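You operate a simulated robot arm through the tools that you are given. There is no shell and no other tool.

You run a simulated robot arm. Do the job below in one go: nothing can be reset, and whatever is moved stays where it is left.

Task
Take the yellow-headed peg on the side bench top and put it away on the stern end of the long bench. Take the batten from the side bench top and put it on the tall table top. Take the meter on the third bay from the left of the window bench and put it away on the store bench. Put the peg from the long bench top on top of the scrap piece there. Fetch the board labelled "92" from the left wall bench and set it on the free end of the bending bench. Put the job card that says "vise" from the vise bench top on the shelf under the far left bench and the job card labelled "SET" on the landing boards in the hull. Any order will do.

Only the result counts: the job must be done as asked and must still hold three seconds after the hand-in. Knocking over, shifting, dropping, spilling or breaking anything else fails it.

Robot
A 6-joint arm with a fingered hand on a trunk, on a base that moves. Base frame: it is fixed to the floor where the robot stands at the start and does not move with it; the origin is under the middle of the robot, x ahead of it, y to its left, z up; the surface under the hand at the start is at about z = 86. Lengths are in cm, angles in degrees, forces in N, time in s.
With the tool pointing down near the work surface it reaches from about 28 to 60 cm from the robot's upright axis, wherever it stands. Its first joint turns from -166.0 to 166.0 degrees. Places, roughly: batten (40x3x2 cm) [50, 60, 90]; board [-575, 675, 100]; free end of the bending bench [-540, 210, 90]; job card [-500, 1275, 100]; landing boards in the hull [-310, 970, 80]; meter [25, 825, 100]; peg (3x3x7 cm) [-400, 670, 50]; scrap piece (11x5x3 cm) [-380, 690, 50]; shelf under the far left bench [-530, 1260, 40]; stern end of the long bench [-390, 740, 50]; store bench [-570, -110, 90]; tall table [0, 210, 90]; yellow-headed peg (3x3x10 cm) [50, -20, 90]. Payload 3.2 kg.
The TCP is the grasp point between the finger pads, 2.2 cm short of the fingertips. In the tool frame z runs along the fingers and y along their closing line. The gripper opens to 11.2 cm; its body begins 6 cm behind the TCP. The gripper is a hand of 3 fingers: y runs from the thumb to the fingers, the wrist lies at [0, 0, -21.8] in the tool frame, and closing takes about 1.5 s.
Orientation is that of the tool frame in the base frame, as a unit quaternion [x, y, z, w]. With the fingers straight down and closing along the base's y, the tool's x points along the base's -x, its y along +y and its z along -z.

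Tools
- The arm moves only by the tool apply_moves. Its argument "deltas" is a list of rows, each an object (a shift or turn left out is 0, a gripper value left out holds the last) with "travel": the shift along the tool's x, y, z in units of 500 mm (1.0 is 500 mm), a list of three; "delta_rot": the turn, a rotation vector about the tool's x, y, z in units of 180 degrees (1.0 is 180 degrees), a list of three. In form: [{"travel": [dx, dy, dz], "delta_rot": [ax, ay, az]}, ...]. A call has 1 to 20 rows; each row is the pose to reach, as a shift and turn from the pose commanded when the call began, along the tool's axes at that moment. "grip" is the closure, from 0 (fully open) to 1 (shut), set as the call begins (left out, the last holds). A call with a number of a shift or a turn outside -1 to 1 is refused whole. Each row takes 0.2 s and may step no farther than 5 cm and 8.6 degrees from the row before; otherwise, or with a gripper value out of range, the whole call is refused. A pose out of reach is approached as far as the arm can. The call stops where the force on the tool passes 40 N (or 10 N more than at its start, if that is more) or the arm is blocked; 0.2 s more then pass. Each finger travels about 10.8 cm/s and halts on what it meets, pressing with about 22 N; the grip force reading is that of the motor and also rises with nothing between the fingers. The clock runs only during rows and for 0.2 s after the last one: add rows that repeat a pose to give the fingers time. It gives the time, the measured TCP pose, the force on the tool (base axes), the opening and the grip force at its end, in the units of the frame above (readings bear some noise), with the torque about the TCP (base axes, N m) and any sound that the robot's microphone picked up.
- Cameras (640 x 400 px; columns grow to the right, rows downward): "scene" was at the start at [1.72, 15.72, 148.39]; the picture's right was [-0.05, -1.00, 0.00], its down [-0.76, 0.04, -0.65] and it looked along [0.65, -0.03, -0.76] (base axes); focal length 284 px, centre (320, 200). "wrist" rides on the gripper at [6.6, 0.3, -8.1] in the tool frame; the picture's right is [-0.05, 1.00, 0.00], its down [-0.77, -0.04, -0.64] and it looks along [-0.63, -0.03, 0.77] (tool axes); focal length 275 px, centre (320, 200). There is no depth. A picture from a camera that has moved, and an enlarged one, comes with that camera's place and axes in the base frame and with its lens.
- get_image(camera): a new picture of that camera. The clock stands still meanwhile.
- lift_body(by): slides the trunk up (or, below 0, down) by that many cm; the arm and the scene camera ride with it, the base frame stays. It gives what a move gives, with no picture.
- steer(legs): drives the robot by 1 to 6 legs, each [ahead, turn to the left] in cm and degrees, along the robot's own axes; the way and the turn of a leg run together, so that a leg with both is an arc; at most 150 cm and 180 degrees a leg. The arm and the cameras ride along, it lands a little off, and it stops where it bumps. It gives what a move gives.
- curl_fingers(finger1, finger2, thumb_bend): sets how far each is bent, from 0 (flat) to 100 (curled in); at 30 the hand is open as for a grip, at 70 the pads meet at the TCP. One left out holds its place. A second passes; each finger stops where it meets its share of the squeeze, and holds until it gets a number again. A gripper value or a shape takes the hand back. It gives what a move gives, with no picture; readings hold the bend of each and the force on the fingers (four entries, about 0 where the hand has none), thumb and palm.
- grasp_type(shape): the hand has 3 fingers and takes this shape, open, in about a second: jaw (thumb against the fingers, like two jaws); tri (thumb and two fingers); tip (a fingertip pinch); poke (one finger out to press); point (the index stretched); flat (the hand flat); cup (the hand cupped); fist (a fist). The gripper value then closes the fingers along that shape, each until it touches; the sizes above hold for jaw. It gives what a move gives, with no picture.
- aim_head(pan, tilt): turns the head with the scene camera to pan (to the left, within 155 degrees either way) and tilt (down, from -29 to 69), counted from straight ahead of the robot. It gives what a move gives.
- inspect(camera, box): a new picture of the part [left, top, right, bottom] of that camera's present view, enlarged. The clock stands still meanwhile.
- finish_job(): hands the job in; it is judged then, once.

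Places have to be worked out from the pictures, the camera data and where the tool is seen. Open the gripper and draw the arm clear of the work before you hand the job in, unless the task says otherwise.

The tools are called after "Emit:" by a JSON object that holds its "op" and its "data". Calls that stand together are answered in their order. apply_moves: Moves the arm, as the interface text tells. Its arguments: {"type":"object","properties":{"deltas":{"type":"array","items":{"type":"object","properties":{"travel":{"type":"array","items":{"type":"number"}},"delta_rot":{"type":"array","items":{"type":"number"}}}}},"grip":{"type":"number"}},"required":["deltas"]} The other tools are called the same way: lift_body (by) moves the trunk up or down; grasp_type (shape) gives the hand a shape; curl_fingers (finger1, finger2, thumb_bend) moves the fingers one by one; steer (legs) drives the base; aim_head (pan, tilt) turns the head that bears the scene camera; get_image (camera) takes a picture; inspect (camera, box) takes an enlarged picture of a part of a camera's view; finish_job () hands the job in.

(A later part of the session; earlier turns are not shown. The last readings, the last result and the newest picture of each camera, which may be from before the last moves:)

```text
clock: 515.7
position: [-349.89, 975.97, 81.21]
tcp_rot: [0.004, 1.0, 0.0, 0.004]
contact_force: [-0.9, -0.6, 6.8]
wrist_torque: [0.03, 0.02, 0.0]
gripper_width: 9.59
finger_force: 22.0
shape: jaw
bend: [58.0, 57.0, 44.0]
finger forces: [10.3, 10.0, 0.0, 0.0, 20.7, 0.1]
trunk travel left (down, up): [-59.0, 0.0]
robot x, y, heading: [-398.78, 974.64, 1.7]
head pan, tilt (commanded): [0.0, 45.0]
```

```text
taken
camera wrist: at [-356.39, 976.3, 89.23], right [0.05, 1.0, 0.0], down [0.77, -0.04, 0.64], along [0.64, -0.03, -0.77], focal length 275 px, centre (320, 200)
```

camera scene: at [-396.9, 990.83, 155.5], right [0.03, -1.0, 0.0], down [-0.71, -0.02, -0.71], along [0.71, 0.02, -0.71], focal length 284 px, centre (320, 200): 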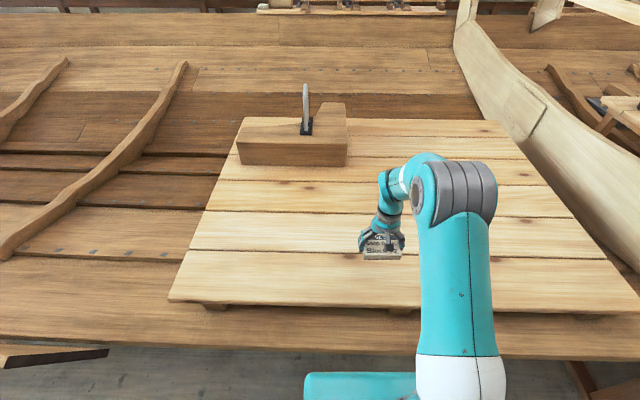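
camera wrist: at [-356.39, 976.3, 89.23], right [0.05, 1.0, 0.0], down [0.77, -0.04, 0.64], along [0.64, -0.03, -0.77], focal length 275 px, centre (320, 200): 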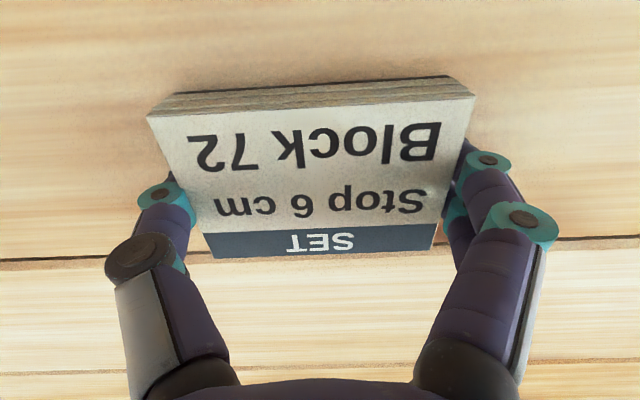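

Contact (6.8 N). I open the hand wide to release, then lift.

Emit:
{"op": "curl_fingers", "data": {"finger1": 20, "finger2": 20, "thumb_bend": 20}}

Emit:
{"op": "apply_moves", "data": {"deltas": [{"travel": [0, 0, -0.03]}, {"travel": [0, 0, -0.1]}, {"travel": [0, 0, -0.18]}, {"travel": [0, 0, -0.26]}]}}

Emit:
{"op": "get_image", "data": {"camera": "wrist"}}

```text
clock: 516.7
position: [-349.79, 976.02, 81.15]
tcp_rot: [0.004, 1.0, 0.0, 0.002]
contact_force: [0.7, -1.1, -0.5]
wrist_torque: [0.01, 0.03, -0.01]
gripper_width: 12.89
finger_force: 0.0
shape: fingers
bend: [20.0, 20.0, 20.0]
finger forces: [0.0, 0.0, 0.0, 0.1, 0.0, 0.0]
trunk travel left (down, up): [-59.0, 0.0]
robot x, y, heading: [-398.51, 974.47, 1.8]
head pan, tilt (commanded): [0.0, 45.0]
```

```text
clock: 517.7
position: [-349.86, 976.0, 94.32]
tcp_rot: [0.003, 1.0, 0.0, 0.002]
contact_force: [-1.1, 0.2, 0.2]
wrist_torque: [-0.03, 0.02, 0.01]
gripper_width: 12.91
finger_force: 0.0
shape: fingers
bend: [20.0, 20.0, 20.0]
finger forces: [0.1, 0.0, 0.1, 0.0, 0.0, 0.0]
trunk travel left (down, up): [-59.0, 0.0]
robot x, y, heading: [-398.52, 974.37, 1.6]
head pan, tilt (commanded): [0.0, 45.0]
```

```text
taken
camera wrist: at [-356.39, 976.4, 102.26], right [0.05, 1.0, 0.0], down [0.77, -0.04, 0.64], along [0.64, -0.03, -0.77], focal length 275 px, centre (320, 200)
```

wrist: 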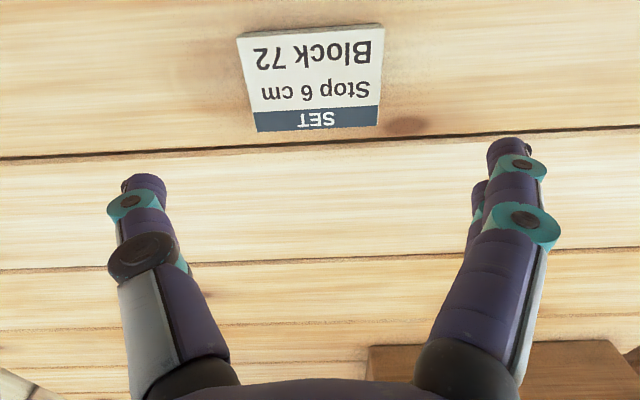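

The SET card lies on the landing boards. I retract the arm.

Emit:
{"op": "apply_moves", "data": {"deltas": [{"travel": [0.048, 0, -0.062]}, {"travel": [0.096, 0, -0.124]}, {"travel": [0.144, 0, -0.186]}, {"travel": [0.192, 0, -0.248]}, {"travel": [0.24, 0, -0.31]}], "grip": 0}}

Emit:
{"op": "get_image", "data": {"camera": "scene"}}

```text
clock: 518.9
position: [-362.17, 976.01, 109.63]
tcp_rot: [0.003, 1.0, -0.001, 0.003]
contact_force: [0.8, 0.1, 0.3]
wrist_torque: [-0.01, -0.03, 0.03]
gripper_width: 11.19
finger_force: 0.1
shape: jaw
bend: [30.0, 30.0, 30.0]
finger forces: [0.0, 0.0, 0.0, 0.0, 0.1, 0.0]
trunk travel left (down, up): [-59.0, 0.0]
robot x, y, heading: [-398.38, 974.69, 1.7]
head pan, tilt (commanded): [0.0, 45.0]
```

```text
taken
camera scene: at [-397.08, 990.84, 155.5], right [0.03, -1.0, 0.0], down [-0.71, -0.02, -0.71], along [0.71, 0.02, -0.71], focal length 284 px, centre (320, 200)
```

scene: 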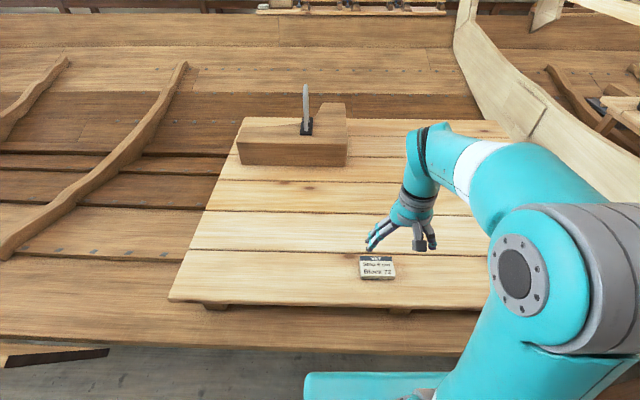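

Card sits well. I back off from the hull, turn to -y and drive down the left lane toward the bow.

Emit:
{"op": "steer", "data": {"legs": [[-48, 0], [0, -92.2], [150, 0], [150, 0], [150, 0]]}}

Emit:
{"op": "aim_head", "data": {"pan": 0, "tilt": 20}}

Emit:
{"op": "get_image", "data": {"camera": "scene"}}

```text
clock: 546.3
position: [-449.17, 495.93, 109.68]
tcp_rot: [0.714, 0.701, -0.001, 0.001]
contact_force: [0.2, 0.6, 0.6]
wrist_torque: [0.0, 0.0, 0.02]
gripper_width: 11.22
finger_force: 0.0
shape: jaw
bend: [30.0, 30.0, 30.0]
finger forces: [0.0, 0.0, 0.0, 0.0, 0.0, 0.0]
trunk travel left (down, up): [-59.0, 0.0]
robot x, y, heading: [-449.86, 532.42, -88.6]
head pan, tilt (commanded): [0.0, 45.0]
```

```text
clock: 547.2
position: [-449.09, 495.77, 109.63]
tcp_rot: [0.713, 0.701, -0.001, 0.002]
contact_force: [0.4, 0.3, -0.2]
wrist_torque: [0.0, 0.0, 0.01]
gripper_width: 11.21
finger_force: 0.1
shape: jaw
bend: [30.0, 30.0, 30.0]
finger forces: [0.0, 0.1, 0.0, 0.0, 0.0, 0.1]
trunk travel left (down, up): [-59.0, 0.0]
robot x, y, heading: [-450.1, 532.23, -88.8]
head pan, tilt (commanded): [0.0, 20.0]
```

```text
taken
camera scene: at [-433.41, 528.91, 159.36], right [-1.0, -0.02, 0.0], down [-0.01, 0.34, -0.94], along [0.02, -0.94, -0.34], focal length 284 px, centre (320, 200)
```

scene: 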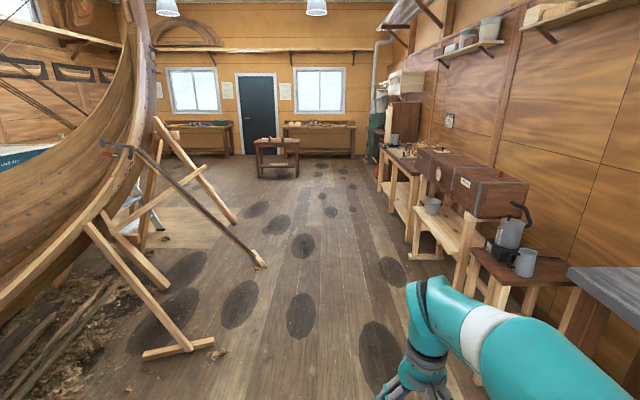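

Lane to the bow is clear. I continue to y≈110 and turn east.

Emit:
{"op": "steer", "data": {"legs": [[150, 0], [150, 0], [125, 0], [0, 78]]}}

Emit:
{"op": "get_image", "data": {"camera": "scene"}}

```text
clock: 571.0
position: [-412.57, 98.8, 109.7]
tcp_rot: [0.12, 0.993, -0.001, 0.003]
contact_force: [0.2, 0.3, -0.1]
wrist_torque: [-0.02, -0.03, -0.05]
gripper_width: 11.19
finger_force: 0.1
shape: jaw
bend: [30.0, 30.0, 30.0]
finger forces: [0.1, 0.0, 0.0, 0.0, 0.1, 0.0]
trunk travel left (down, up): [-59.0, 0.0]
robot x, y, heading: [-448.34, 106.42, -11.7]
head pan, tilt (commanded): [0.0, 20.0]
```

```text
taken
camera scene: at [-441.88, 121.15, 159.37], right [-0.2, -0.98, 0.0], down [-0.33, 0.07, -0.94], along [0.92, -0.19, -0.34], focal length 284 px, centre (320, 200)
```

scene: 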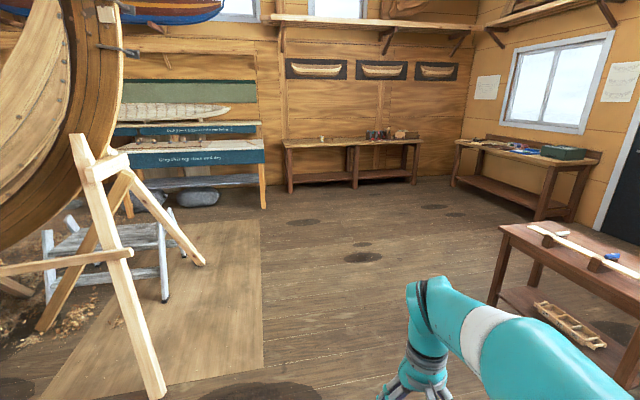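

I check whether the brown sheet on the floor is a flat marking or a raised board, and look at the way east.

Emit:
{"op": "inspect", "data": {"camera": "scene", "box": [170, 250, 330, 400]}}

Emit:
{"op": "steer", "data": {"legs": [[0, 3], [150, 0], [150, 0], [90, 0]]}}

Emit:
{"op": "aim_head", "data": {"pan": 80, "tilt": 30}}

Emit:
{"op": "get_image", "data": {"camera": "scene"}}

```text
2.67 times, centred on (250, 325) of scene
camera zoom: at [-441.88, 121.15, 159.37], right [-0.2, -0.98, 0.0], down [-0.33, 0.07, -0.94], along [0.92, -0.19, -0.34], focal length 758 px, centre (507, -133)
```

zoom: 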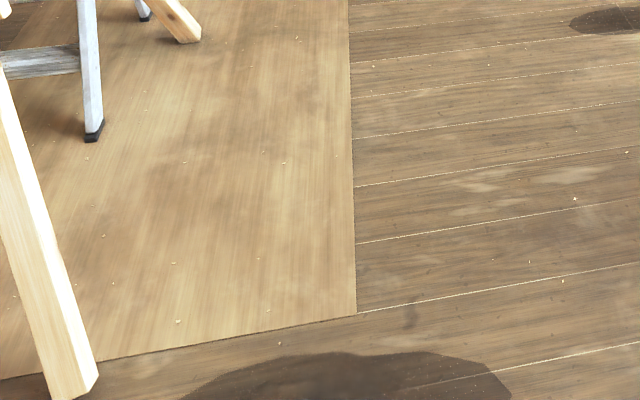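

```text
clock: 590.3
position: [-23.44, 42.47, 109.53]
tcp_rot: [0.095, 0.996, 0.0, 0.003]
contact_force: [-0.3, 0.0, 0.7]
wrist_torque: [0.0, -0.02, 0.02]
gripper_width: 11.21
finger_force: 0.0
shape: jaw
bend: [30.0, 30.0, 30.0]
finger forces: [0.0, 0.0, 0.1, 0.1, 0.0, 0.1]
trunk travel left (down, up): [-59.0, 0.0]
robot x, y, heading: [-59.34, 47.62, -8.7]
head pan, tilt (commanded): [0.0, 20.0]
```

```text
clock: 591.9
position: [-23.32, 42.37, 109.66]
tcp_rot: [0.094, 0.996, 0.0, 0.002]
contact_force: [-0.4, 0.2, -0.3]
wrist_torque: [-0.03, 0.03, 0.02]
gripper_width: 11.19
finger_force: 0.0
shape: jaw
bend: [30.0, 30.0, 30.0]
finger forces: [0.1, 0.1, 0.1, 0.0, 0.0, 0.0]
trunk travel left (down, up): [-59.0, 0.0]
robot x, y, heading: [-59.24, 47.74, -8.9]
head pan, tilt (commanded): [80.0, 30.0]
```

```text
taken
camera scene: at [-60.12, 73.09, 157.76], right [0.95, -0.32, 0.0], down [-0.16, -0.47, -0.87], along [0.28, 0.82, -0.5], focal length 284 px, centre (320, 200)
```

scene: 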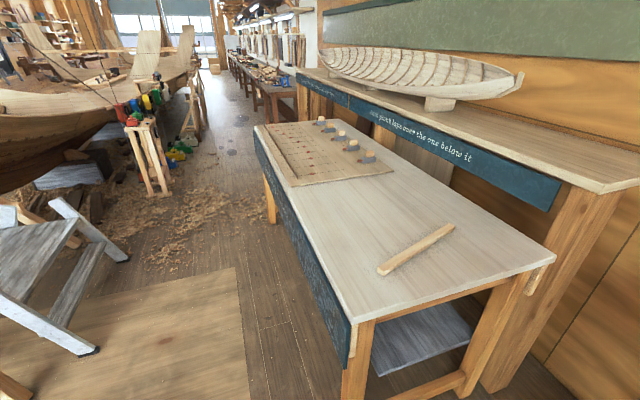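

The sheet looks like flat flooring. The right-hand lane (between stool foot x≈-151 and tall table x≈-38) is open; the batten still lies on the tall table. I drive up the lane at x≈-85.

Emit:
{"op": "steer", "data": {"legs": [[0, 116.5], [86, 0], [0, -17.6], [150, 0], [100, 0]]}}

Emit:
{"op": "aim_head", "data": {"pan": 0, "tilt": 15}}

Emit:
{"op": "get_image", "data": {"camera": "scene"}}

Emit:
{"op": "aim_head", "data": {"pan": -50, "tilt": 20}}

Emit:
{"op": "get_image", "data": {"camera": "scene"}}

```text
clock: 614.2
position: [-83.85, 420.3, 109.63]
tcp_rot: [-0.689, 0.725, 0.001, 0.001]
contact_force: [-0.3, -0.9, 0.6]
wrist_torque: [0.01, 0.03, 0.0]
gripper_width: 11.21
finger_force: 0.1
shape: jaw
bend: [30.0, 30.0, 30.0]
finger forces: [0.0, 0.0, 0.0, 0.0, 0.1, 0.0]
trunk travel left (down, up): [-59.0, 0.0]
robot x, y, heading: [-83.8, 383.72, 89.5]
head pan, tilt (commanded): [80.0, 30.0]
```

```text
clock: 615.8
position: [-83.83, 420.35, 109.6]
tcp_rot: [-0.689, 0.724, 0.002, 0.001]
contact_force: [0.4, -0.6, 0.2]
wrist_torque: [-0.02, 0.01, 0.0]
gripper_width: 11.22
finger_force: 0.1
shape: jaw
bend: [30.0, 30.0, 30.0]
finger forces: [0.0, 0.0, 0.0, 0.1, 0.0, 0.0]
trunk travel left (down, up): [-59.0, 0.0]
robot x, y, heading: [-83.85, 383.4, 89.3]
head pan, tilt (commanded): [0.0, 15.0]
```

```text
taken
camera scene: at [-100.56, 386.8, 160.18], right [1.0, -0.01, 0.0], down [0.0, -0.26, -0.97], along [0.01, 0.97, -0.26], focal length 284 px, centre (320, 200)
```

scene: 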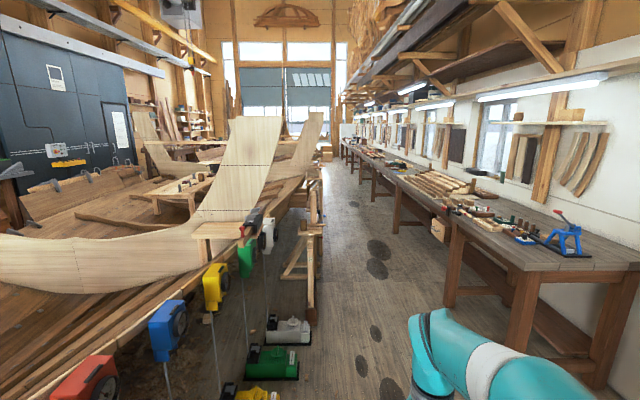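

```text
clock: 617.0
position: [-83.76, 420.31, 109.62]
tcp_rot: [-0.69, 0.724, 0.002, 0.002]
contact_force: [-0.3, 0.3, 0.0]
wrist_torque: [-0.01, -0.02, -0.05]
gripper_width: 11.19
finger_force: 0.1
shape: jaw
bend: [30.0, 30.0, 30.0]
finger forces: [0.0, 0.0, 0.1, 0.0, 0.0, 0.1]
trunk travel left (down, up): [-59.0, 0.0]
robot x, y, heading: [-83.82, 383.98, 89.7]
head pan, tilt (commanded): [-50.0, 20.0]
```

```text
taken
camera scene: at [-93.46, 383.38, 159.37], right [0.64, -0.77, 0.0], down [-0.26, -0.22, -0.94], along [0.73, 0.6, -0.34], focal length 284 px, centre (320, 200)
```

scene: 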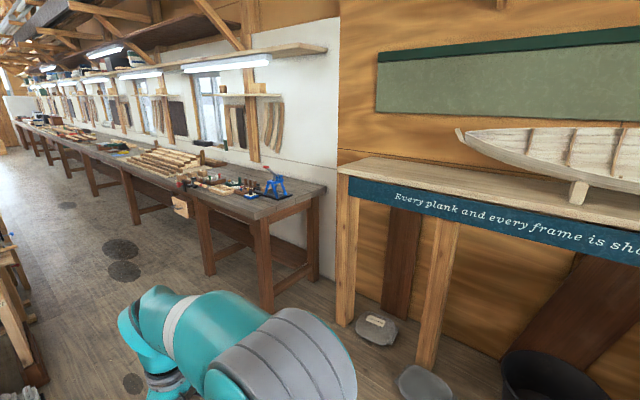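

The window bench runs along the right with its front legs at x≈17–22; floor items on the left reach x≈-104. I shift to x≈-50 and drive up to y≈720.

Emit:
{"op": "steer", "data": {"legs": [[0, -12], [150, 0], [0, 12.5], [150, 0], [40, 0]]}}

Emit:
{"op": "aim_head", "data": {"pan": -40, "tilt": 20}}

Emit:
{"op": "get_image", "data": {"camera": "scene"}}

Emit:
{"op": "aim_head", "data": {"pan": -70, "tilt": 30}}

Emit:
{"op": "get_image", "data": {"camera": "scene"}}

Emit:
{"op": "aim_head", "data": {"pan": 0, "tilt": 15}}

Emit:
{"op": "get_image", "data": {"camera": "scene"}}

```text
clock: 635.1
position: [-48.8, 758.08, 109.62]
tcp_rot: [-0.697, 0.717, 0.001, 0.002]
contact_force: [-0.8, 0.0, 0.1]
wrist_torque: [0.0, 0.02, 0.02]
gripper_width: 11.21
finger_force: 0.1
shape: jaw
bend: [30.0, 30.0, 30.0]
finger forces: [0.0, 0.0, 0.1, 0.0, 0.0, 0.0]
trunk travel left (down, up): [-59.0, 0.0]
robot x, y, heading: [-48.2, 721.52, 90.7]
head pan, tilt (commanded): [-50.0, 20.0]
```

```text
clock: 635.9
position: [-48.73, 758.12, 109.67]
tcp_rot: [-0.697, 0.717, 0.002, 0.001]
contact_force: [-0.7, 0.2, 0.2]
wrist_torque: [0.0, 0.03, 0.04]
gripper_width: 11.19
finger_force: 0.1
shape: jaw
bend: [30.0, 30.0, 30.0]
finger forces: [0.0, 0.0, 0.0, 0.0, 0.0, 0.0]
trunk travel left (down, up): [-59.0, 0.0]
robot x, y, heading: [-48.37, 721.43, 90.4]
head pan, tilt (commanded): [-40.0, 20.0]
```

```text
taken
camera scene: at [-58.93, 722.04, 159.37], right [0.77, -0.64, 0.0], down [-0.22, -0.26, -0.94], along [0.6, 0.72, -0.34], focal length 284 px, centre (320, 200)
```

scene: 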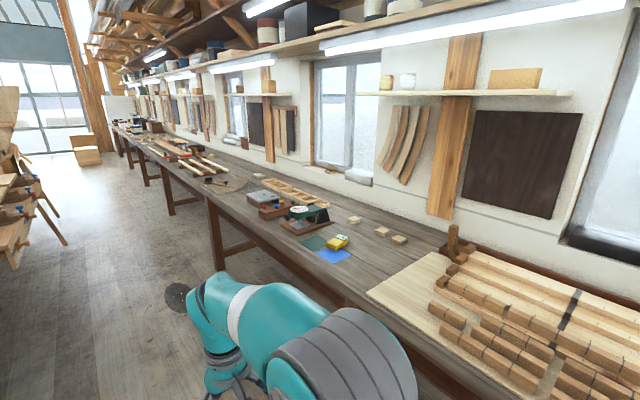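

```text
clock: 636.8
position: [-48.79, 757.99, 109.62]
tcp_rot: [-0.696, 0.718, 0.002, 0.002]
contact_force: [-0.7, -1.0, -0.6]
wrist_torque: [-0.02, -0.02, -0.01]
gripper_width: 11.2
finger_force: 0.1
shape: jaw
bend: [30.0, 30.0, 30.0]
finger forces: [0.2, 0.0, 0.0, 0.0, 0.0, 0.0]
trunk travel left (down, up): [-59.0, 0.0]
robot x, y, heading: [-48.4, 722.11, 90.5]
head pan, tilt (commanded): [-70.0, 30.0]
```

```text
taken
camera scene: at [-56.39, 718.03, 157.76], right [0.35, -0.94, 0.0], down [-0.47, -0.18, -0.87], along [0.81, 0.3, -0.5], focal length 284 px, centre (320, 200)
```

scene: 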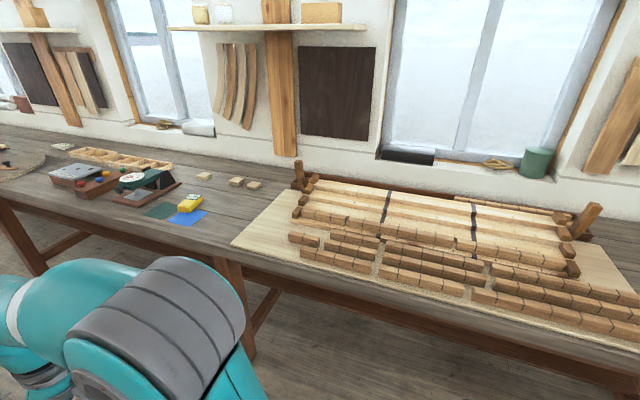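

```text
clock: 638.2
position: [-48.82, 758.05, 109.67]
tcp_rot: [-0.697, 0.717, 0.001, 0.002]
contact_force: [-0.6, 0.1, 0.3]
wrist_torque: [0.01, 0.0, 0.01]
gripper_width: 11.21
finger_force: 0.0
shape: jaw
bend: [30.0, 30.0, 30.0]
finger forces: [0.0, 0.1, 0.1, 0.0, 0.1, 0.0]
trunk travel left (down, up): [-59.0, 0.0]
robot x, y, heading: [-48.05, 721.37, 90.6]
head pan, tilt (commanded): [0.0, 15.0]
```

```text
taken
camera scene: at [-64.94, 724.19, 160.18], right [1.0, 0.01, 0.0], down [0.0, -0.26, -0.97], along [-0.01, 0.97, -0.26], focal length 284 px, centre (320, 200)
```

scene: 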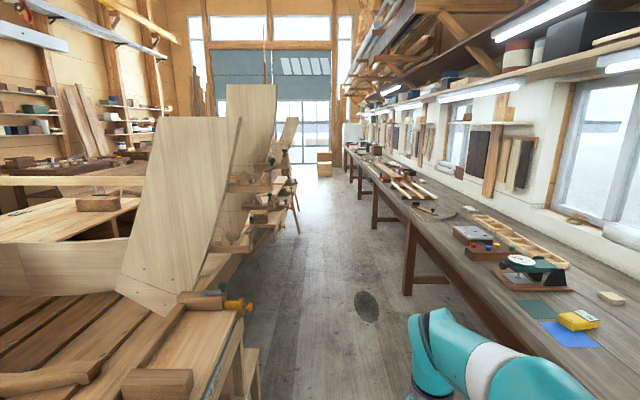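

There are several instrument-like items around y≈810–890. I zoom in to identify the meter.

Emit:
{"op": "aim_head", "data": {"pan": -45, "tilt": 30}}

Emit:
{"op": "inspect", "data": {"camera": "scene", "box": [230, 120, 400, 250]}}

Emit:
{"op": "get_image", "data": {"camera": "scene"}}

```text
clock: 639.3
position: [-48.76, 758.07, 109.68]
tcp_rot: [-0.697, 0.717, 0.001, 0.002]
contact_force: [-0.6, 0.1, 0.1]
wrist_torque: [-0.05, 0.01, 0.03]
gripper_width: 11.21
finger_force: 0.0
shape: jaw
bend: [30.0, 30.0, 30.0]
finger forces: [0.0, 0.1, 0.1, 0.0, 0.1, 0.0]
trunk travel left (down, up): [-59.0, 0.0]
robot x, y, heading: [-48.25, 721.48, 90.5]
head pan, tilt (commanded): [-45.0, 30.0]
```

```text
3.08 times, centred on (315, 185) of scene
camera zoom: at [-58.53, 721.31, 157.76], right [0.71, -0.7, 0.0], down [-0.35, -0.36, -0.87], along [0.61, 0.62, -0.5], focal length 874 px, centre (335, 246)
```

zoom: 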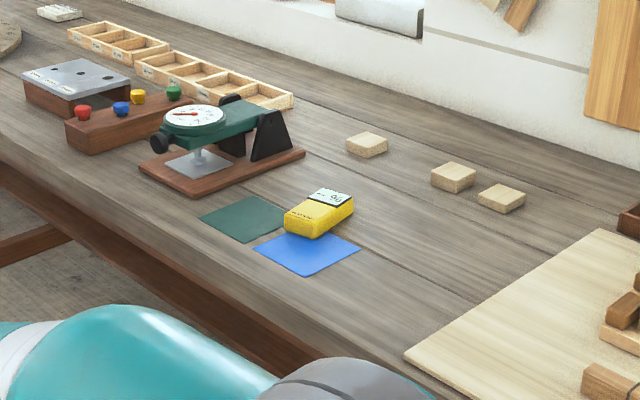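

```text
taken
camera scene: at [-58.53, 721.31, 157.76], right [0.71, -0.7, 0.0], down [-0.35, -0.36, -0.87], along [0.61, 0.62, -0.5], focal length 284 px, centre (320, 200)
```

scene: 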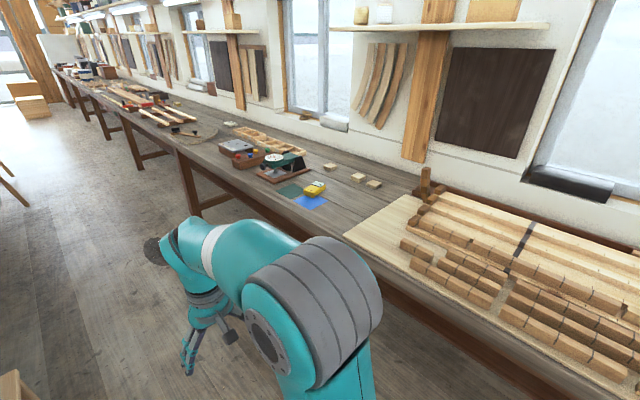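

Emit:
{"op": "inspect", "data": {"camera": "scene", "box": [300, 175, 336, 200]}}

Emit:
{"op": "inspect", "data": {"camera": "scene", "box": [215, 130, 320, 190]}}

```text
16.00 times, centred on (318, 188) of scene
camera zoom: at [-58.53, 721.31, 157.76], right [0.71, -0.7, 0.0], down [-0.35, -0.36, -0.87], along [0.61, 0.62, -0.5], focal length 4545 px, centre (352, 400)
```

zoom: 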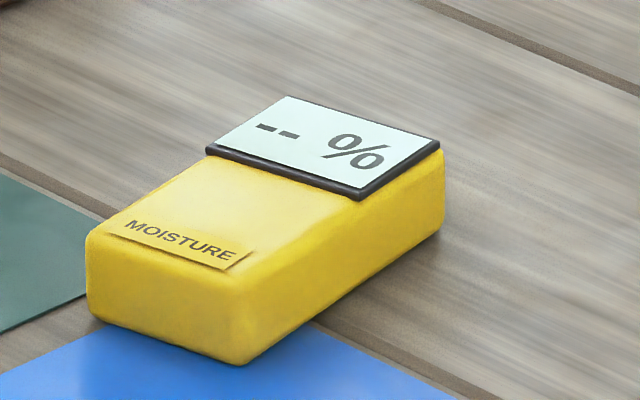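

```text
6.10 times, centred on (268, 160) of scene
camera zoom: at [-58.53, 721.31, 157.76], right [0.71, -0.7, 0.0], down [-0.35, -0.36, -0.87], along [0.61, 0.62, -0.5], focal length 1732 px, centre (640, 444)
```

zoom: 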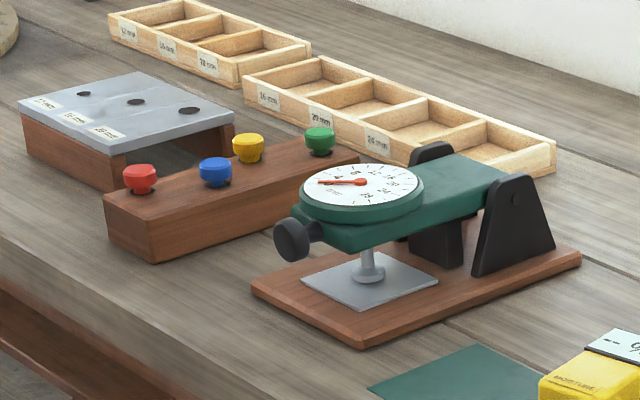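

The yellow "MOISTURE" meter is the one, at about [27.5,813], long axis roughly along x (≈10.7×5.5 cm). I drive to y≈812 and face the bench.

Emit:
{"op": "steer", "data": {"legs": [[91, 0], [0, -90.5], [20, 0]]}}

Emit:
{"op": "aim_head", "data": {"pan": 0, "tilt": 40}}

Emit:
{"op": "get_image", "data": {"camera": "scene"}}

Emit:
{"op": "get_image", "data": {"camera": "wrist"}}

```text
clock: 649.1
position: [7.47, 814.09, 109.59]
tcp_rot: [0.012, 1.0, 0.001, 0.002]
contact_force: [0.4, -0.2, -0.1]
wrist_torque: [0.01, 0.02, 0.0]
gripper_width: 11.2
finger_force: 0.2
shape: jaw
bend: [30.0, 30.0, 30.0]
finger forces: [0.1, 0.1, 0.1, 0.1, 0.0, 0.0]
trunk travel left (down, up): [-59.0, 0.0]
robot x, y, heading: [-29.11, 813.21, 0.9]
head pan, tilt (commanded): [-45.0, 30.0]
```

```text
clock: 650.3
position: [7.19, 814.05, 109.55]
tcp_rot: [0.012, 1.0, 0.0, 0.002]
contact_force: [0.4, -0.2, 0.3]
wrist_torque: [-0.01, -0.01, -0.05]
gripper_width: 11.18
finger_force: 0.1
shape: jaw
bend: [30.0, 30.0, 30.0]
finger forces: [0.1, 0.0, 0.1, 0.0, 0.0, 0.0]
trunk travel left (down, up): [-59.0, 0.0]
robot x, y, heading: [-29.14, 813.28, 0.9]
head pan, tilt (commanded): [0.0, 40.0]
```

```text
taken
camera scene: at [-27.03, 829.49, 156.23], right [0.01, -1.0, 0.0], down [-0.64, -0.01, -0.77], along [0.77, 0.01, -0.64], focal length 284 px, centre (320, 200)
```

scene: 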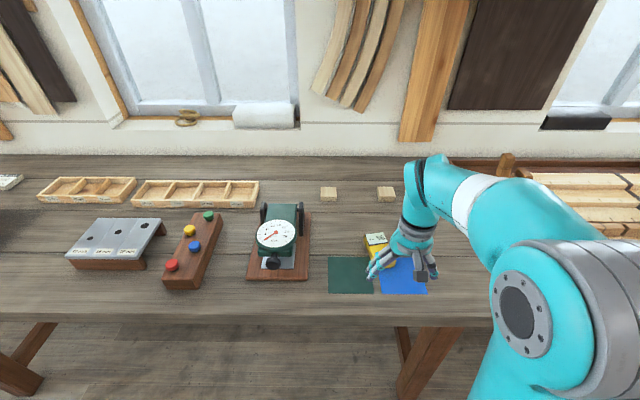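

```text
taken
camera wrist: at [0.75, 814.59, 117.58], right [0.07, 1.0, 0.0], down [0.77, -0.05, 0.64], along [0.64, -0.04, -0.77], focal length 275 px, centre (320, 200)
```

wrist: 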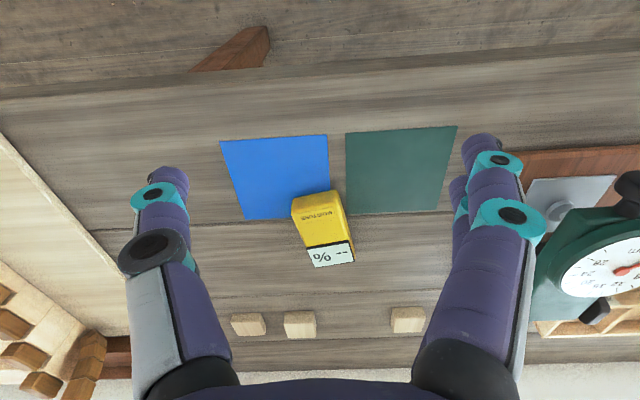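

The meter is at ≈[27,812.9], top z≈93, turned ~6°. I roll 5 cm closer, then go above it with the hand opened to ~9 cm.

Emit:
{"op": "steer", "data": {"legs": [[5, 0]]}}

Emit:
{"op": "apply_moves", "data": {"deltas": [{"travel": [-0.072, -0.004, 0.05], "delta_rot": [0, 0, -0.01]}, {"travel": [-0.144, -0.01, 0.1], "delta_rot": [0, 0, -0.02]}, {"travel": [-0.216, -0.016, 0.15], "delta_rot": [0, 0, -0.03]}, {"travel": [-0.288, -0.022, 0.19], "delta_rot": [0, 0, -0.039]}], "grip": 0.2}}

Emit:
{"op": "get_image", "data": {"camera": "wrist"}}

```text
clock: 651.2
position: [12.3, 814.19, 109.62]
tcp_rot: [0.011, 1.0, 0.0, 0.002]
contact_force: [0.5, 0.7, -0.5]
wrist_torque: [-0.02, 0.04, -0.01]
gripper_width: 11.21
finger_force: 0.0
shape: jaw
bend: [30.0, 30.0, 30.0]
finger forces: [0.0, 0.1, 0.0, 0.0, 0.0, 0.0]
trunk travel left (down, up): [-59.0, 0.0]
robot x, y, heading: [-24.27, 813.26, 1.0]
head pan, tilt (commanded): [0.0, 40.0]
```

```text
clock: 652.2
position: [26.91, 812.5, 99.96]
tcp_rot: [-0.05, 0.999, 0.0, 0.001]
contact_force: [0.1, -0.3, 0.5]
wrist_torque: [-0.03, 0.03, 0.02]
gripper_width: 8.98
finger_force: 0.1
shape: jaw
bend: [59.0, 59.0, 55.0]
finger forces: [0.1, 0.0, 0.0, 0.0, 0.0, 0.0]
trunk travel left (down, up): [-59.0, 0.0]
robot x, y, heading: [-24.48, 813.14, 0.8]
head pan, tilt (commanded): [0.0, 40.0]
```

```text
taken
camera wrist: at [20.37, 812.24, 107.95], right [-0.05, 1.0, 0.0], down [0.77, 0.04, 0.64], along [0.64, 0.03, -0.77], focal length 275 px, centre (320, 200)
```

wrist: 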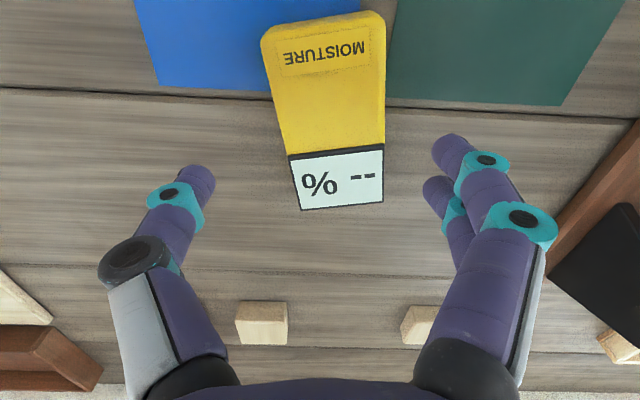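

The meter's centre is 0.9 cm ahead and 0.8 cm left of the tool and turned 5° more. I correct and descend to z≈95 first.

Emit:
{"op": "apply_moves", "data": {"deltas": [{"travel": [-0.009, 0.008, 0.04], "delta_rot": [0, 0, -0.0135]}, {"travel": [-0.018, 0.016, 0.1], "delta_rot": [0, 0, -0.027]}]}}

Emit:
{"op": "get_image", "data": {"camera": "wrist"}}

```text
clock: 652.8
position: [27.5, 813.71, 95.21]
tcp_rot: [-0.094, 0.996, 0.0, 0.002]
contact_force: [-0.2, 0.0, -0.8]
wrist_torque: [0.01, 0.03, -0.02]
gripper_width: 8.96
finger_force: 0.0
shape: jaw
bend: [59.0, 59.0, 55.0]
finger forces: [0.0, 0.0, 0.0, 0.0, 0.0, 0.0]
trunk travel left (down, up): [-59.0, 0.0]
robot x, y, heading: [-24.21, 813.04, 1.0]
head pan, tilt (commanded): [0.0, 40.0]
```

```text
taken
camera wrist: at [21.1, 812.81, 103.15], right [-0.14, 0.99, 0.0], down [0.76, 0.11, 0.64], along [0.63, 0.09, -0.77], focal length 275 px, centre (320, 200)
```

wrist: 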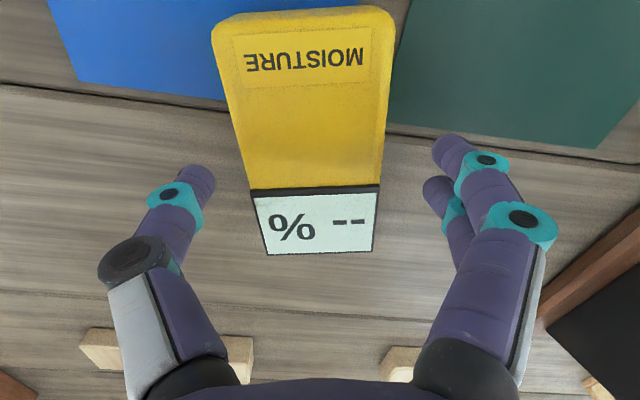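

Aligned (centre within 3 mm). I lower to z≈93.3 and close.

Emit:
{"op": "apply_moves", "data": {"deltas": [{"travel": [-0.003, -0.006, 0.02]}, {"travel": [-0.003, -0.006, 0.038]}]}}

Emit:
{"op": "apply_moves", "data": {"deltas": [{"travel": [0, 0, 0]}, {"travel": [0, 0, 0]}, {"travel": [0, 0, 0]}, {"travel": [0, 0, 0]}, {"travel": [0, 0, 0]}, {"travel": [0, 0, 0]}], "grip": 1}}

Emit:
{"op": "get_image", "data": {"camera": "wrist"}}

```text
clock: 653.4
position: [27.94, 813.43, 93.28]
tcp_rot: [-0.092, 0.996, -0.002, 0.003]
contact_force: [0.1, 0.3, -0.4]
wrist_torque: [0.03, -0.01, 0.0]
gripper_width: 8.97
finger_force: 0.1
shape: jaw
bend: [59.0, 59.0, 55.0]
finger forces: [0.0, 0.1, 0.0, 0.0, 0.0, 0.0]
trunk travel left (down, up): [-59.0, 0.0]
robot x, y, heading: [-24.08, 813.32, 0.7]
head pan, tilt (commanded): [0.0, 40.0]
```

```text
clock: 654.8
position: [27.66, 813.37, 93.27]
tcp_rot: [-0.092, 0.996, 0.0, 0.001]
contact_force: [-0.2, -1.0, -0.4]
wrist_torque: [0.03, 0.0, 0.02]
gripper_width: 5.6
finger_force: 22.1
shape: jaw
bend: [72.0, 72.0, 70.0]
finger forces: [9.9, 10.0, 0.1, 0.1, 19.9, 0.1]
trunk travel left (down, up): [-59.0, 0.0]
robot x, y, heading: [-23.84, 813.37, 0.9]
head pan, tilt (commanded): [0.0, 40.0]
```

```text
taken
camera wrist: at [21.3, 812.51, 101.18], right [-0.14, 0.99, 0.0], down [0.76, 0.11, 0.64], along [0.63, 0.09, -0.77], focal length 275 px, centre (320, 200)
```

wrist: 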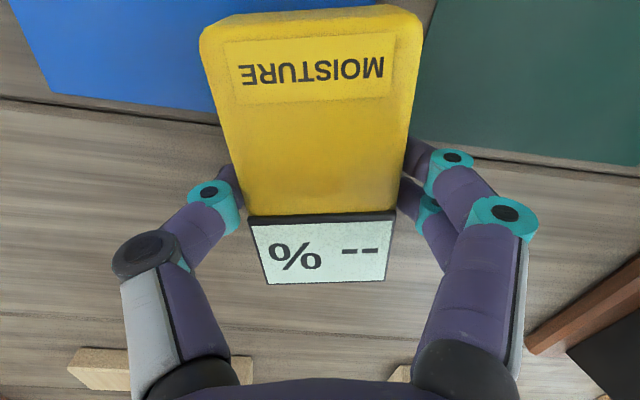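

Firm grip. I lift straight up and check that the sheets stay put.

Emit:
{"op": "apply_moves", "data": {"deltas": [{"travel": [0, 0, -0.04]}, {"travel": [0, 0, -0.1]}, {"travel": [0, 0, -0.18]}]}}

Emit:
{"op": "get_image", "data": {"camera": "wrist"}}

Emit:
{"op": "get_image", "data": {"camera": "scene"}}

```text
clock: 655.6
position: [27.54, 813.21, 102.33]
tcp_rot: [-0.091, 0.996, 0.0, 0.002]
contact_force: [-0.3, -1.3, -2.4]
wrist_torque: [0.01, 0.0, 0.01]
gripper_width: 5.61
finger_force: 21.8
shape: jaw
bend: [72.0, 72.0, 70.0]
finger forces: [10.0, 9.9, 0.1, 0.0, 20.0, 0.1]
trunk travel left (down, up): [-59.0, 0.0]
robot x, y, heading: [-24.36, 813.37, 0.8]
head pan, tilt (commanded): [0.0, 40.0]
```

```text
taken
camera wrist: at [21.11, 812.38, 110.16], right [-0.14, 0.99, 0.0], down [0.76, 0.11, 0.64], along [0.63, 0.09, -0.77], focal length 275 px, centre (320, 200)
```

wrist: 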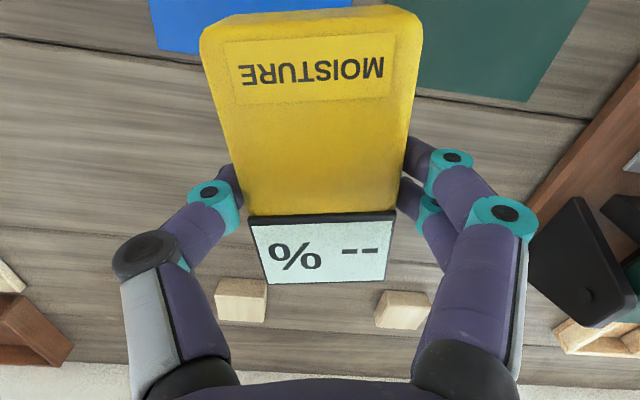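

```text
taken
camera scene: at [-22.1, 829.57, 156.22], right [0.02, -1.0, 0.0], down [-0.64, -0.01, -0.77], along [0.77, 0.01, -0.64], focal length 284 px, centre (320, 200)
```

scene: 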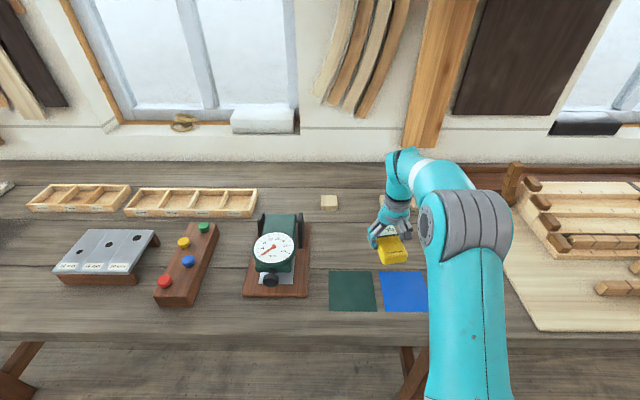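

Meter lifted and the sheets are undisturbed. I retract the arm (4.2 cm steps).

Emit:
{"op": "apply_moves", "data": {"deltas": [{"travel": [0.0733, 0.016, -0.0375]}, {"travel": [0.1465, 0.032, -0.075]}, {"travel": [0.22, 0.048, -0.1125]}, {"travel": [0.293, 0.064, -0.15]}]}}

```text
clock: 656.6
position: [12.69, 813.72, 109.77]
tcp_rot: [-0.093, 0.996, -0.001, 0.003]
contact_force: [-0.7, -0.1, -2.2]
wrist_torque: [-0.01, -0.02, 0.01]
gripper_width: 5.59
finger_force: 21.5
shape: jaw
bend: [72.0, 72.0, 70.0]
finger forces: [10.2, 9.9, 0.0, 0.0, 20.1, 0.0]
trunk travel left (down, up): [-59.0, 0.0]
robot x, y, heading: [-24.3, 813.51, 0.9]
head pan, tilt (commanded): [0.0, 40.0]
```

Retracted. I back out, turn to -y and drive down the right-hand lane.

Emit:
{"op": "steer", "data": {"legs": [[-24, 0], [0, -91], [150, 0], [140, 0]]}}

Emit:
{"op": "aim_head", "data": {"pan": 0, "tilt": 20}}

Emit:
{"op": "get_image", "data": {"camera": "scene"}}

```text
clock: 675.8
position: [-46.17, 486.62, 109.55]
tcp_rot: [0.638, 0.77, -0.001, 0.002]
contact_force: [0.7, -0.4, -2.6]
wrist_torque: [-0.01, 0.0, -0.02]
gripper_width: 5.62
finger_force: 22.0
shape: jaw
bend: [72.0, 72.0, 70.0]
finger forces: [10.0, 9.9, 0.0, 0.0, 19.9, 0.0]
trunk travel left (down, up): [-59.0, 0.0]
robot x, y, heading: [-46.18, 523.68, -89.0]
head pan, tilt (commanded): [0.0, 40.0]
```

```text
clock: 676.7
position: [-46.15, 486.64, 109.71]
tcp_rot: [0.638, 0.77, -0.002, 0.001]
contact_force: [-0.5, -0.1, -1.3]
wrist_torque: [0.02, 0.01, 0.02]
gripper_width: 5.62
finger_force: 22.0
shape: jaw
bend: [72.0, 72.0, 70.0]
finger forces: [9.9, 9.9, 0.0, 0.1, 20.0, 0.0]
trunk travel left (down, up): [-59.0, 0.0]
robot x, y, heading: [-46.55, 524.1, -89.2]
head pan, tilt (commanded): [0.0, 20.0]
```

```text
taken
camera scene: at [-29.84, 520.09, 159.36], right [-1.0, -0.01, 0.0], down [-0.01, 0.34, -0.94], along [0.01, -0.94, -0.34], focal length 284 px, centre (320, 200)
```

scene: 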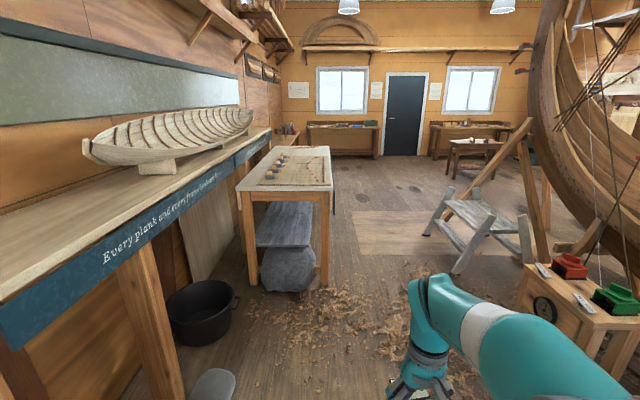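

Lane ahead is clear. I angle over to x≈-85 and continue down to y≈62, then turn west.

Emit:
{"op": "steer", "data": {"legs": [[0, -16.4], [145, 0], [0, 15.6], [150, 0], [150, 0], [20, 0]]}}

Emit:
{"op": "steer", "data": {"legs": [[0, -90]]}}

Emit:
{"op": "get_image", "data": {"camera": "scene"}}

```text
clock: 701.0
position: [-94.73, 27.16, 109.65]
tcp_rot: [0.661, 0.751, -0.001, 0.001]
contact_force: [-0.6, -0.2, -1.7]
wrist_torque: [0.06, 0.02, 0.02]
gripper_width: 5.62
finger_force: 22.3
shape: jaw
bend: [72.0, 72.0, 70.0]
finger forces: [10.1, 9.9, 0.1, 0.0, 19.8, 0.0]
trunk travel left (down, up): [-59.0, 0.0]
robot x, y, heading: [-93.11, 64.16, -92.3]
head pan, tilt (commanded): [0.0, 20.0]
```

```text
clock: 705.2
position: [-130.05, 65.53, 109.69]
tcp_rot: [0.998, 0.07, -0.002, 0.0]
contact_force: [0.1, 0.3, -2.2]
wrist_torque: [0.04, -0.01, 0.03]
gripper_width: 5.58
finger_force: 22.1
shape: jaw
bend: [72.0, 72.0, 70.0]
finger forces: [10.0, 9.8, 0.0, 0.1, 19.9, 0.0]
trunk travel left (down, up): [-59.0, 0.0]
robot x, y, heading: [-93.17, 64.45, 178.3]
head pan, tilt (commanded): [0.0, 20.0]
```

```text
taken
camera scene: at [-96.88, 47.26, 159.37], right [0.03, 1.0, 0.0], down [0.34, -0.01, -0.94], along [-0.94, 0.03, -0.34], focal length 284 px, centre (320, 200)
```

scene: 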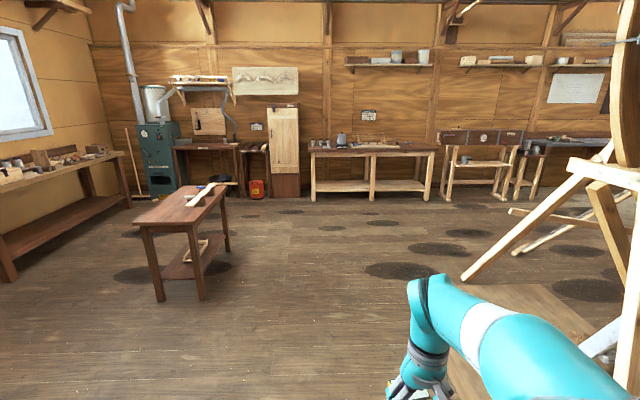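

The room to the west is clear. I drive past the small table (x -376…-294, y -80…-45) to about [-430,55], then toward the store bench.

Emit:
{"op": "steer", "data": {"legs": [[0, 2], [150, 0], [150, 0], [38, 0], [0, 70]]}}

Emit:
{"op": "aim_head", "data": {"pan": -50, "tilt": 25}}

Emit:
{"op": "get_image", "data": {"camera": "scene"}}

Emit:
{"op": "aim_head", "data": {"pan": 0, "tilt": 25}}

Emit:
{"op": "get_image", "data": {"camera": "scene"}}

```text
clock: 725.4
position: [-449.68, 25.55, 109.71]
tcp_rot: [0.755, 0.655, -0.001, 0.001]
contact_force: [-0.2, 0.7, -2.0]
wrist_torque: [-0.04, -0.01, 0.0]
gripper_width: 5.58
finger_force: 22.2
shape: jaw
bend: [72.0, 72.0, 70.0]
finger forces: [10.0, 9.9, 0.0, 0.0, 19.9, 0.0]
trunk travel left (down, up): [-59.0, 0.0]
robot x, y, heading: [-438.07, 60.46, -107.9]
head pan, tilt (commanded): [0.0, 20.0]
```

```text
clock: 726.6
position: [-449.6, 25.35, 109.78]
tcp_rot: [0.756, 0.654, -0.003, 0.0]
contact_force: [0.2, 1.3, -2.4]
wrist_torque: [-0.01, -0.01, -0.03]
gripper_width: 5.6
finger_force: 21.7
shape: jaw
bend: [72.0, 72.0, 70.0]
finger forces: [9.9, 9.9, 0.1, 0.0, 19.9, 0.0]
trunk travel left (down, up): [-59.0, 0.0]
robot x, y, heading: [-438.06, 60.51, -108.2]
head pan, tilt (commanded): [-50.0, 25.0]
```

```text
taken
camera scene: at [-428.82, 57.18, 158.56], right [-0.38, 0.93, 0.0], down [0.39, 0.16, -0.91], along [-0.84, -0.34, -0.42], focal length 284 px, centre (320, 200)
```

scene: 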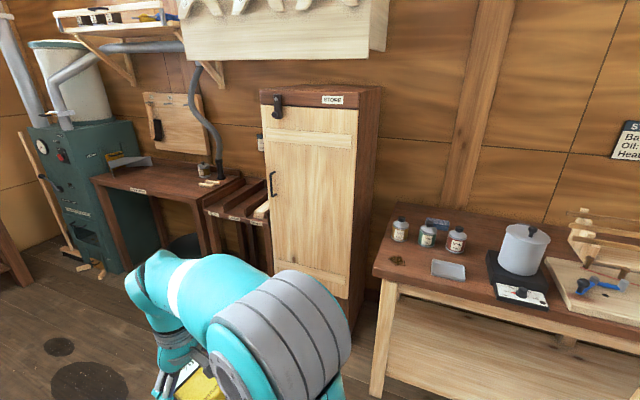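

```text
clock: 727.8
position: [-449.58, 25.37, 109.81]
tcp_rot: [0.756, 0.655, -0.002, 0.001]
contact_force: [-0.7, -0.5, -1.8]
wrist_torque: [-0.01, -0.03, -0.01]
gripper_width: 5.63
finger_force: 22.5
shape: jaw
bend: [72.0, 72.0, 70.0]
finger forces: [9.9, 9.9, 0.1, 0.0, 19.9, 0.1]
trunk travel left (down, up): [-59.0, 0.0]
robot x, y, heading: [-437.7, 60.48, -107.7]
head pan, tilt (commanded): [0.0, 25.0]
```

```text
taken
camera scene: at [-423.13, 51.88, 158.56], right [-0.95, 0.31, 0.0], down [0.13, 0.4, -0.91], along [-0.28, -0.86, -0.42], focal length 284 px, centre (320, 200)
```

scene: 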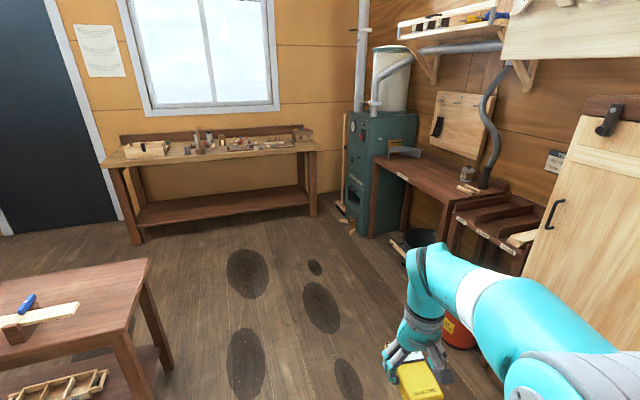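

A cupboard is labelled "STORE"; the nearby benches carry labels too. I zoom in to read them.

Emit:
{"op": "aim_head", "data": {"pan": -50, "tilt": 25}}

Emit:
{"op": "inspect", "data": {"camera": "scene", "box": [90, 140, 280, 250]}}

Emit:
{"op": "inspect", "data": {"camera": "scene", "box": [110, 170, 180, 210]}}

Emit:
{"op": "inspect", "data": {"camera": "scene", "box": [195, 190, 265, 230]}}

```text
clock: 728.9
position: [-449.66, 25.37, 109.72]
tcp_rot: [0.756, 0.655, -0.001, 0.001]
contact_force: [-0.6, -0.1, -1.1]
wrist_torque: [0.0, -0.01, 0.0]
gripper_width: 5.57
finger_force: 21.7
shape: jaw
bend: [72.0, 72.0, 70.0]
finger forces: [9.9, 9.9, 0.0, 0.0, 19.9, 0.1]
trunk travel left (down, up): [-59.0, 0.0]
robot x, y, heading: [-437.87, 60.26, -107.8]
head pan, tilt (commanded): [-50.0, 25.0]
```

```text
3.37 times, centred on (185, 195) of scene
camera zoom: at [-428.82, 57.18, 158.56], right [-0.38, 0.93, 0.0], down [0.39, 0.16, -0.91], along [-0.84, -0.34, -0.42], focal length 957 px, centre (775, 217)
```

zoom: 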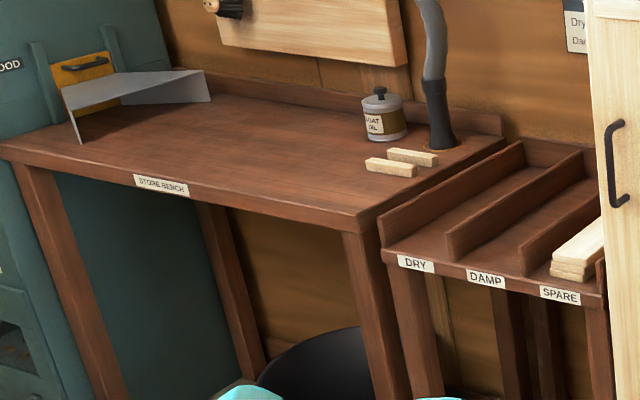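

```text
9.14 times, centred on (145, 190) of scene
camera zoom: at [-428.82, 57.18, 158.56], right [-0.38, 0.93, 0.0], down [0.39, 0.16, -0.91], along [-0.84, -0.34, -0.42], focal length 2597 px, centre (1920, 291)
```

zoom: 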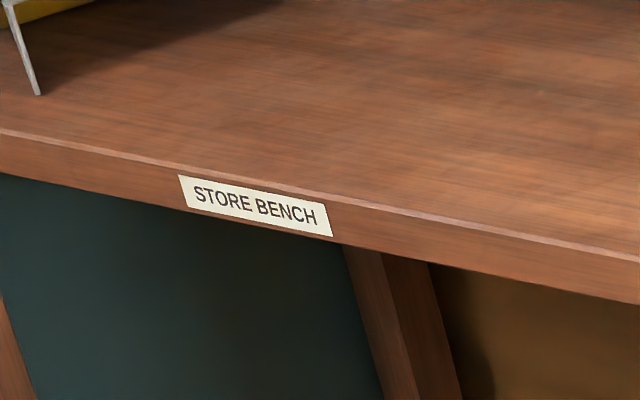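

```text
9.14 times, centred on (230, 210) of scene
camera zoom: at [-428.82, 57.18, 158.56], right [-0.38, 0.93, 0.0], down [0.39, 0.16, -0.91], along [-0.84, -0.34, -0.42], focal length 2597 px, centre (1143, 109)
```

zoom: 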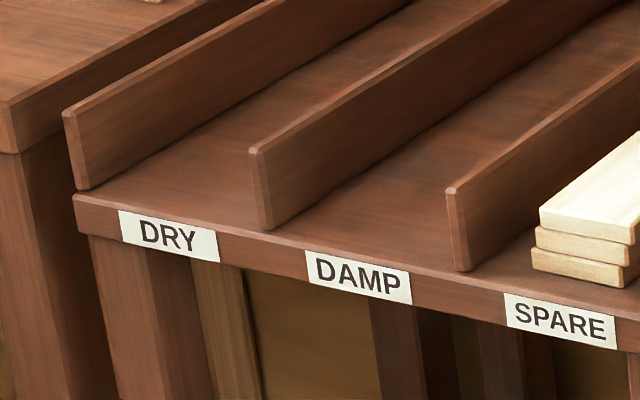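

The bench with the pipe carries the label "STORE BENCH" (front edge x≈-540, y≈-160…-66) and its middle is free. I drive in front of it and face it.

Emit:
{"op": "steer", "data": {"legs": [[0, 4.4], [150, 0], [20, 0], [0, -76.5]]}}

Emit:
{"op": "aim_head", "data": {"pan": 0, "tilt": 30}}

Emit:
{"op": "get_image", "data": {"camera": "scene"}}

```text
clock: 741.3
position: [-515.27, -105.06, 109.72]
tcp_rot: [0.995, 0.096, -0.002, 0.0]
contact_force: [-0.5, 0.1, -2.1]
wrist_torque: [-0.02, -0.03, 0.01]
gripper_width: 5.58
finger_force: 22.1
shape: jaw
bend: [72.0, 72.0, 70.0]
finger forces: [10.0, 9.9, 0.0, 0.0, 19.8, 0.1]
trunk travel left (down, up): [-59.0, 0.0]
robot x, y, heading: [-478.18, -104.68, -178.7]
head pan, tilt (commanded): [-50.0, 25.0]
```

```text
clock: 742.4
position: [-515.24, -105.0, 109.76]
tcp_rot: [0.995, 0.098, -0.003, -0.001]
contact_force: [0.7, 0.4, -2.5]
wrist_torque: [0.02, -0.01, -0.01]
gripper_width: 5.6
finger_force: 21.8
shape: jaw
bend: [72.0, 72.0, 70.0]
finger forces: [10.0, 9.9, 0.0, 0.1, 19.8, 0.1]
trunk travel left (down, up): [-59.0, 0.0]
robot x, y, heading: [-478.66, -104.39, -178.8]
head pan, tilt (commanded): [0.0, 30.0]
```

```text
taken
camera scene: at [-480.95, -121.63, 157.76], right [-0.02, 1.0, 0.0], down [0.5, 0.01, -0.87], along [-0.87, -0.02, -0.5], focal length 284 px, centre (320, 200)
```

scene: 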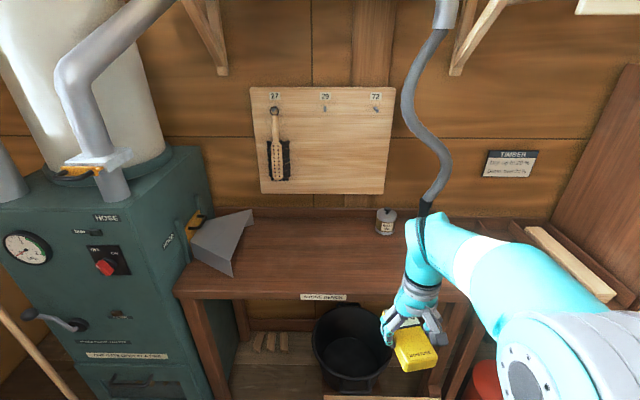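

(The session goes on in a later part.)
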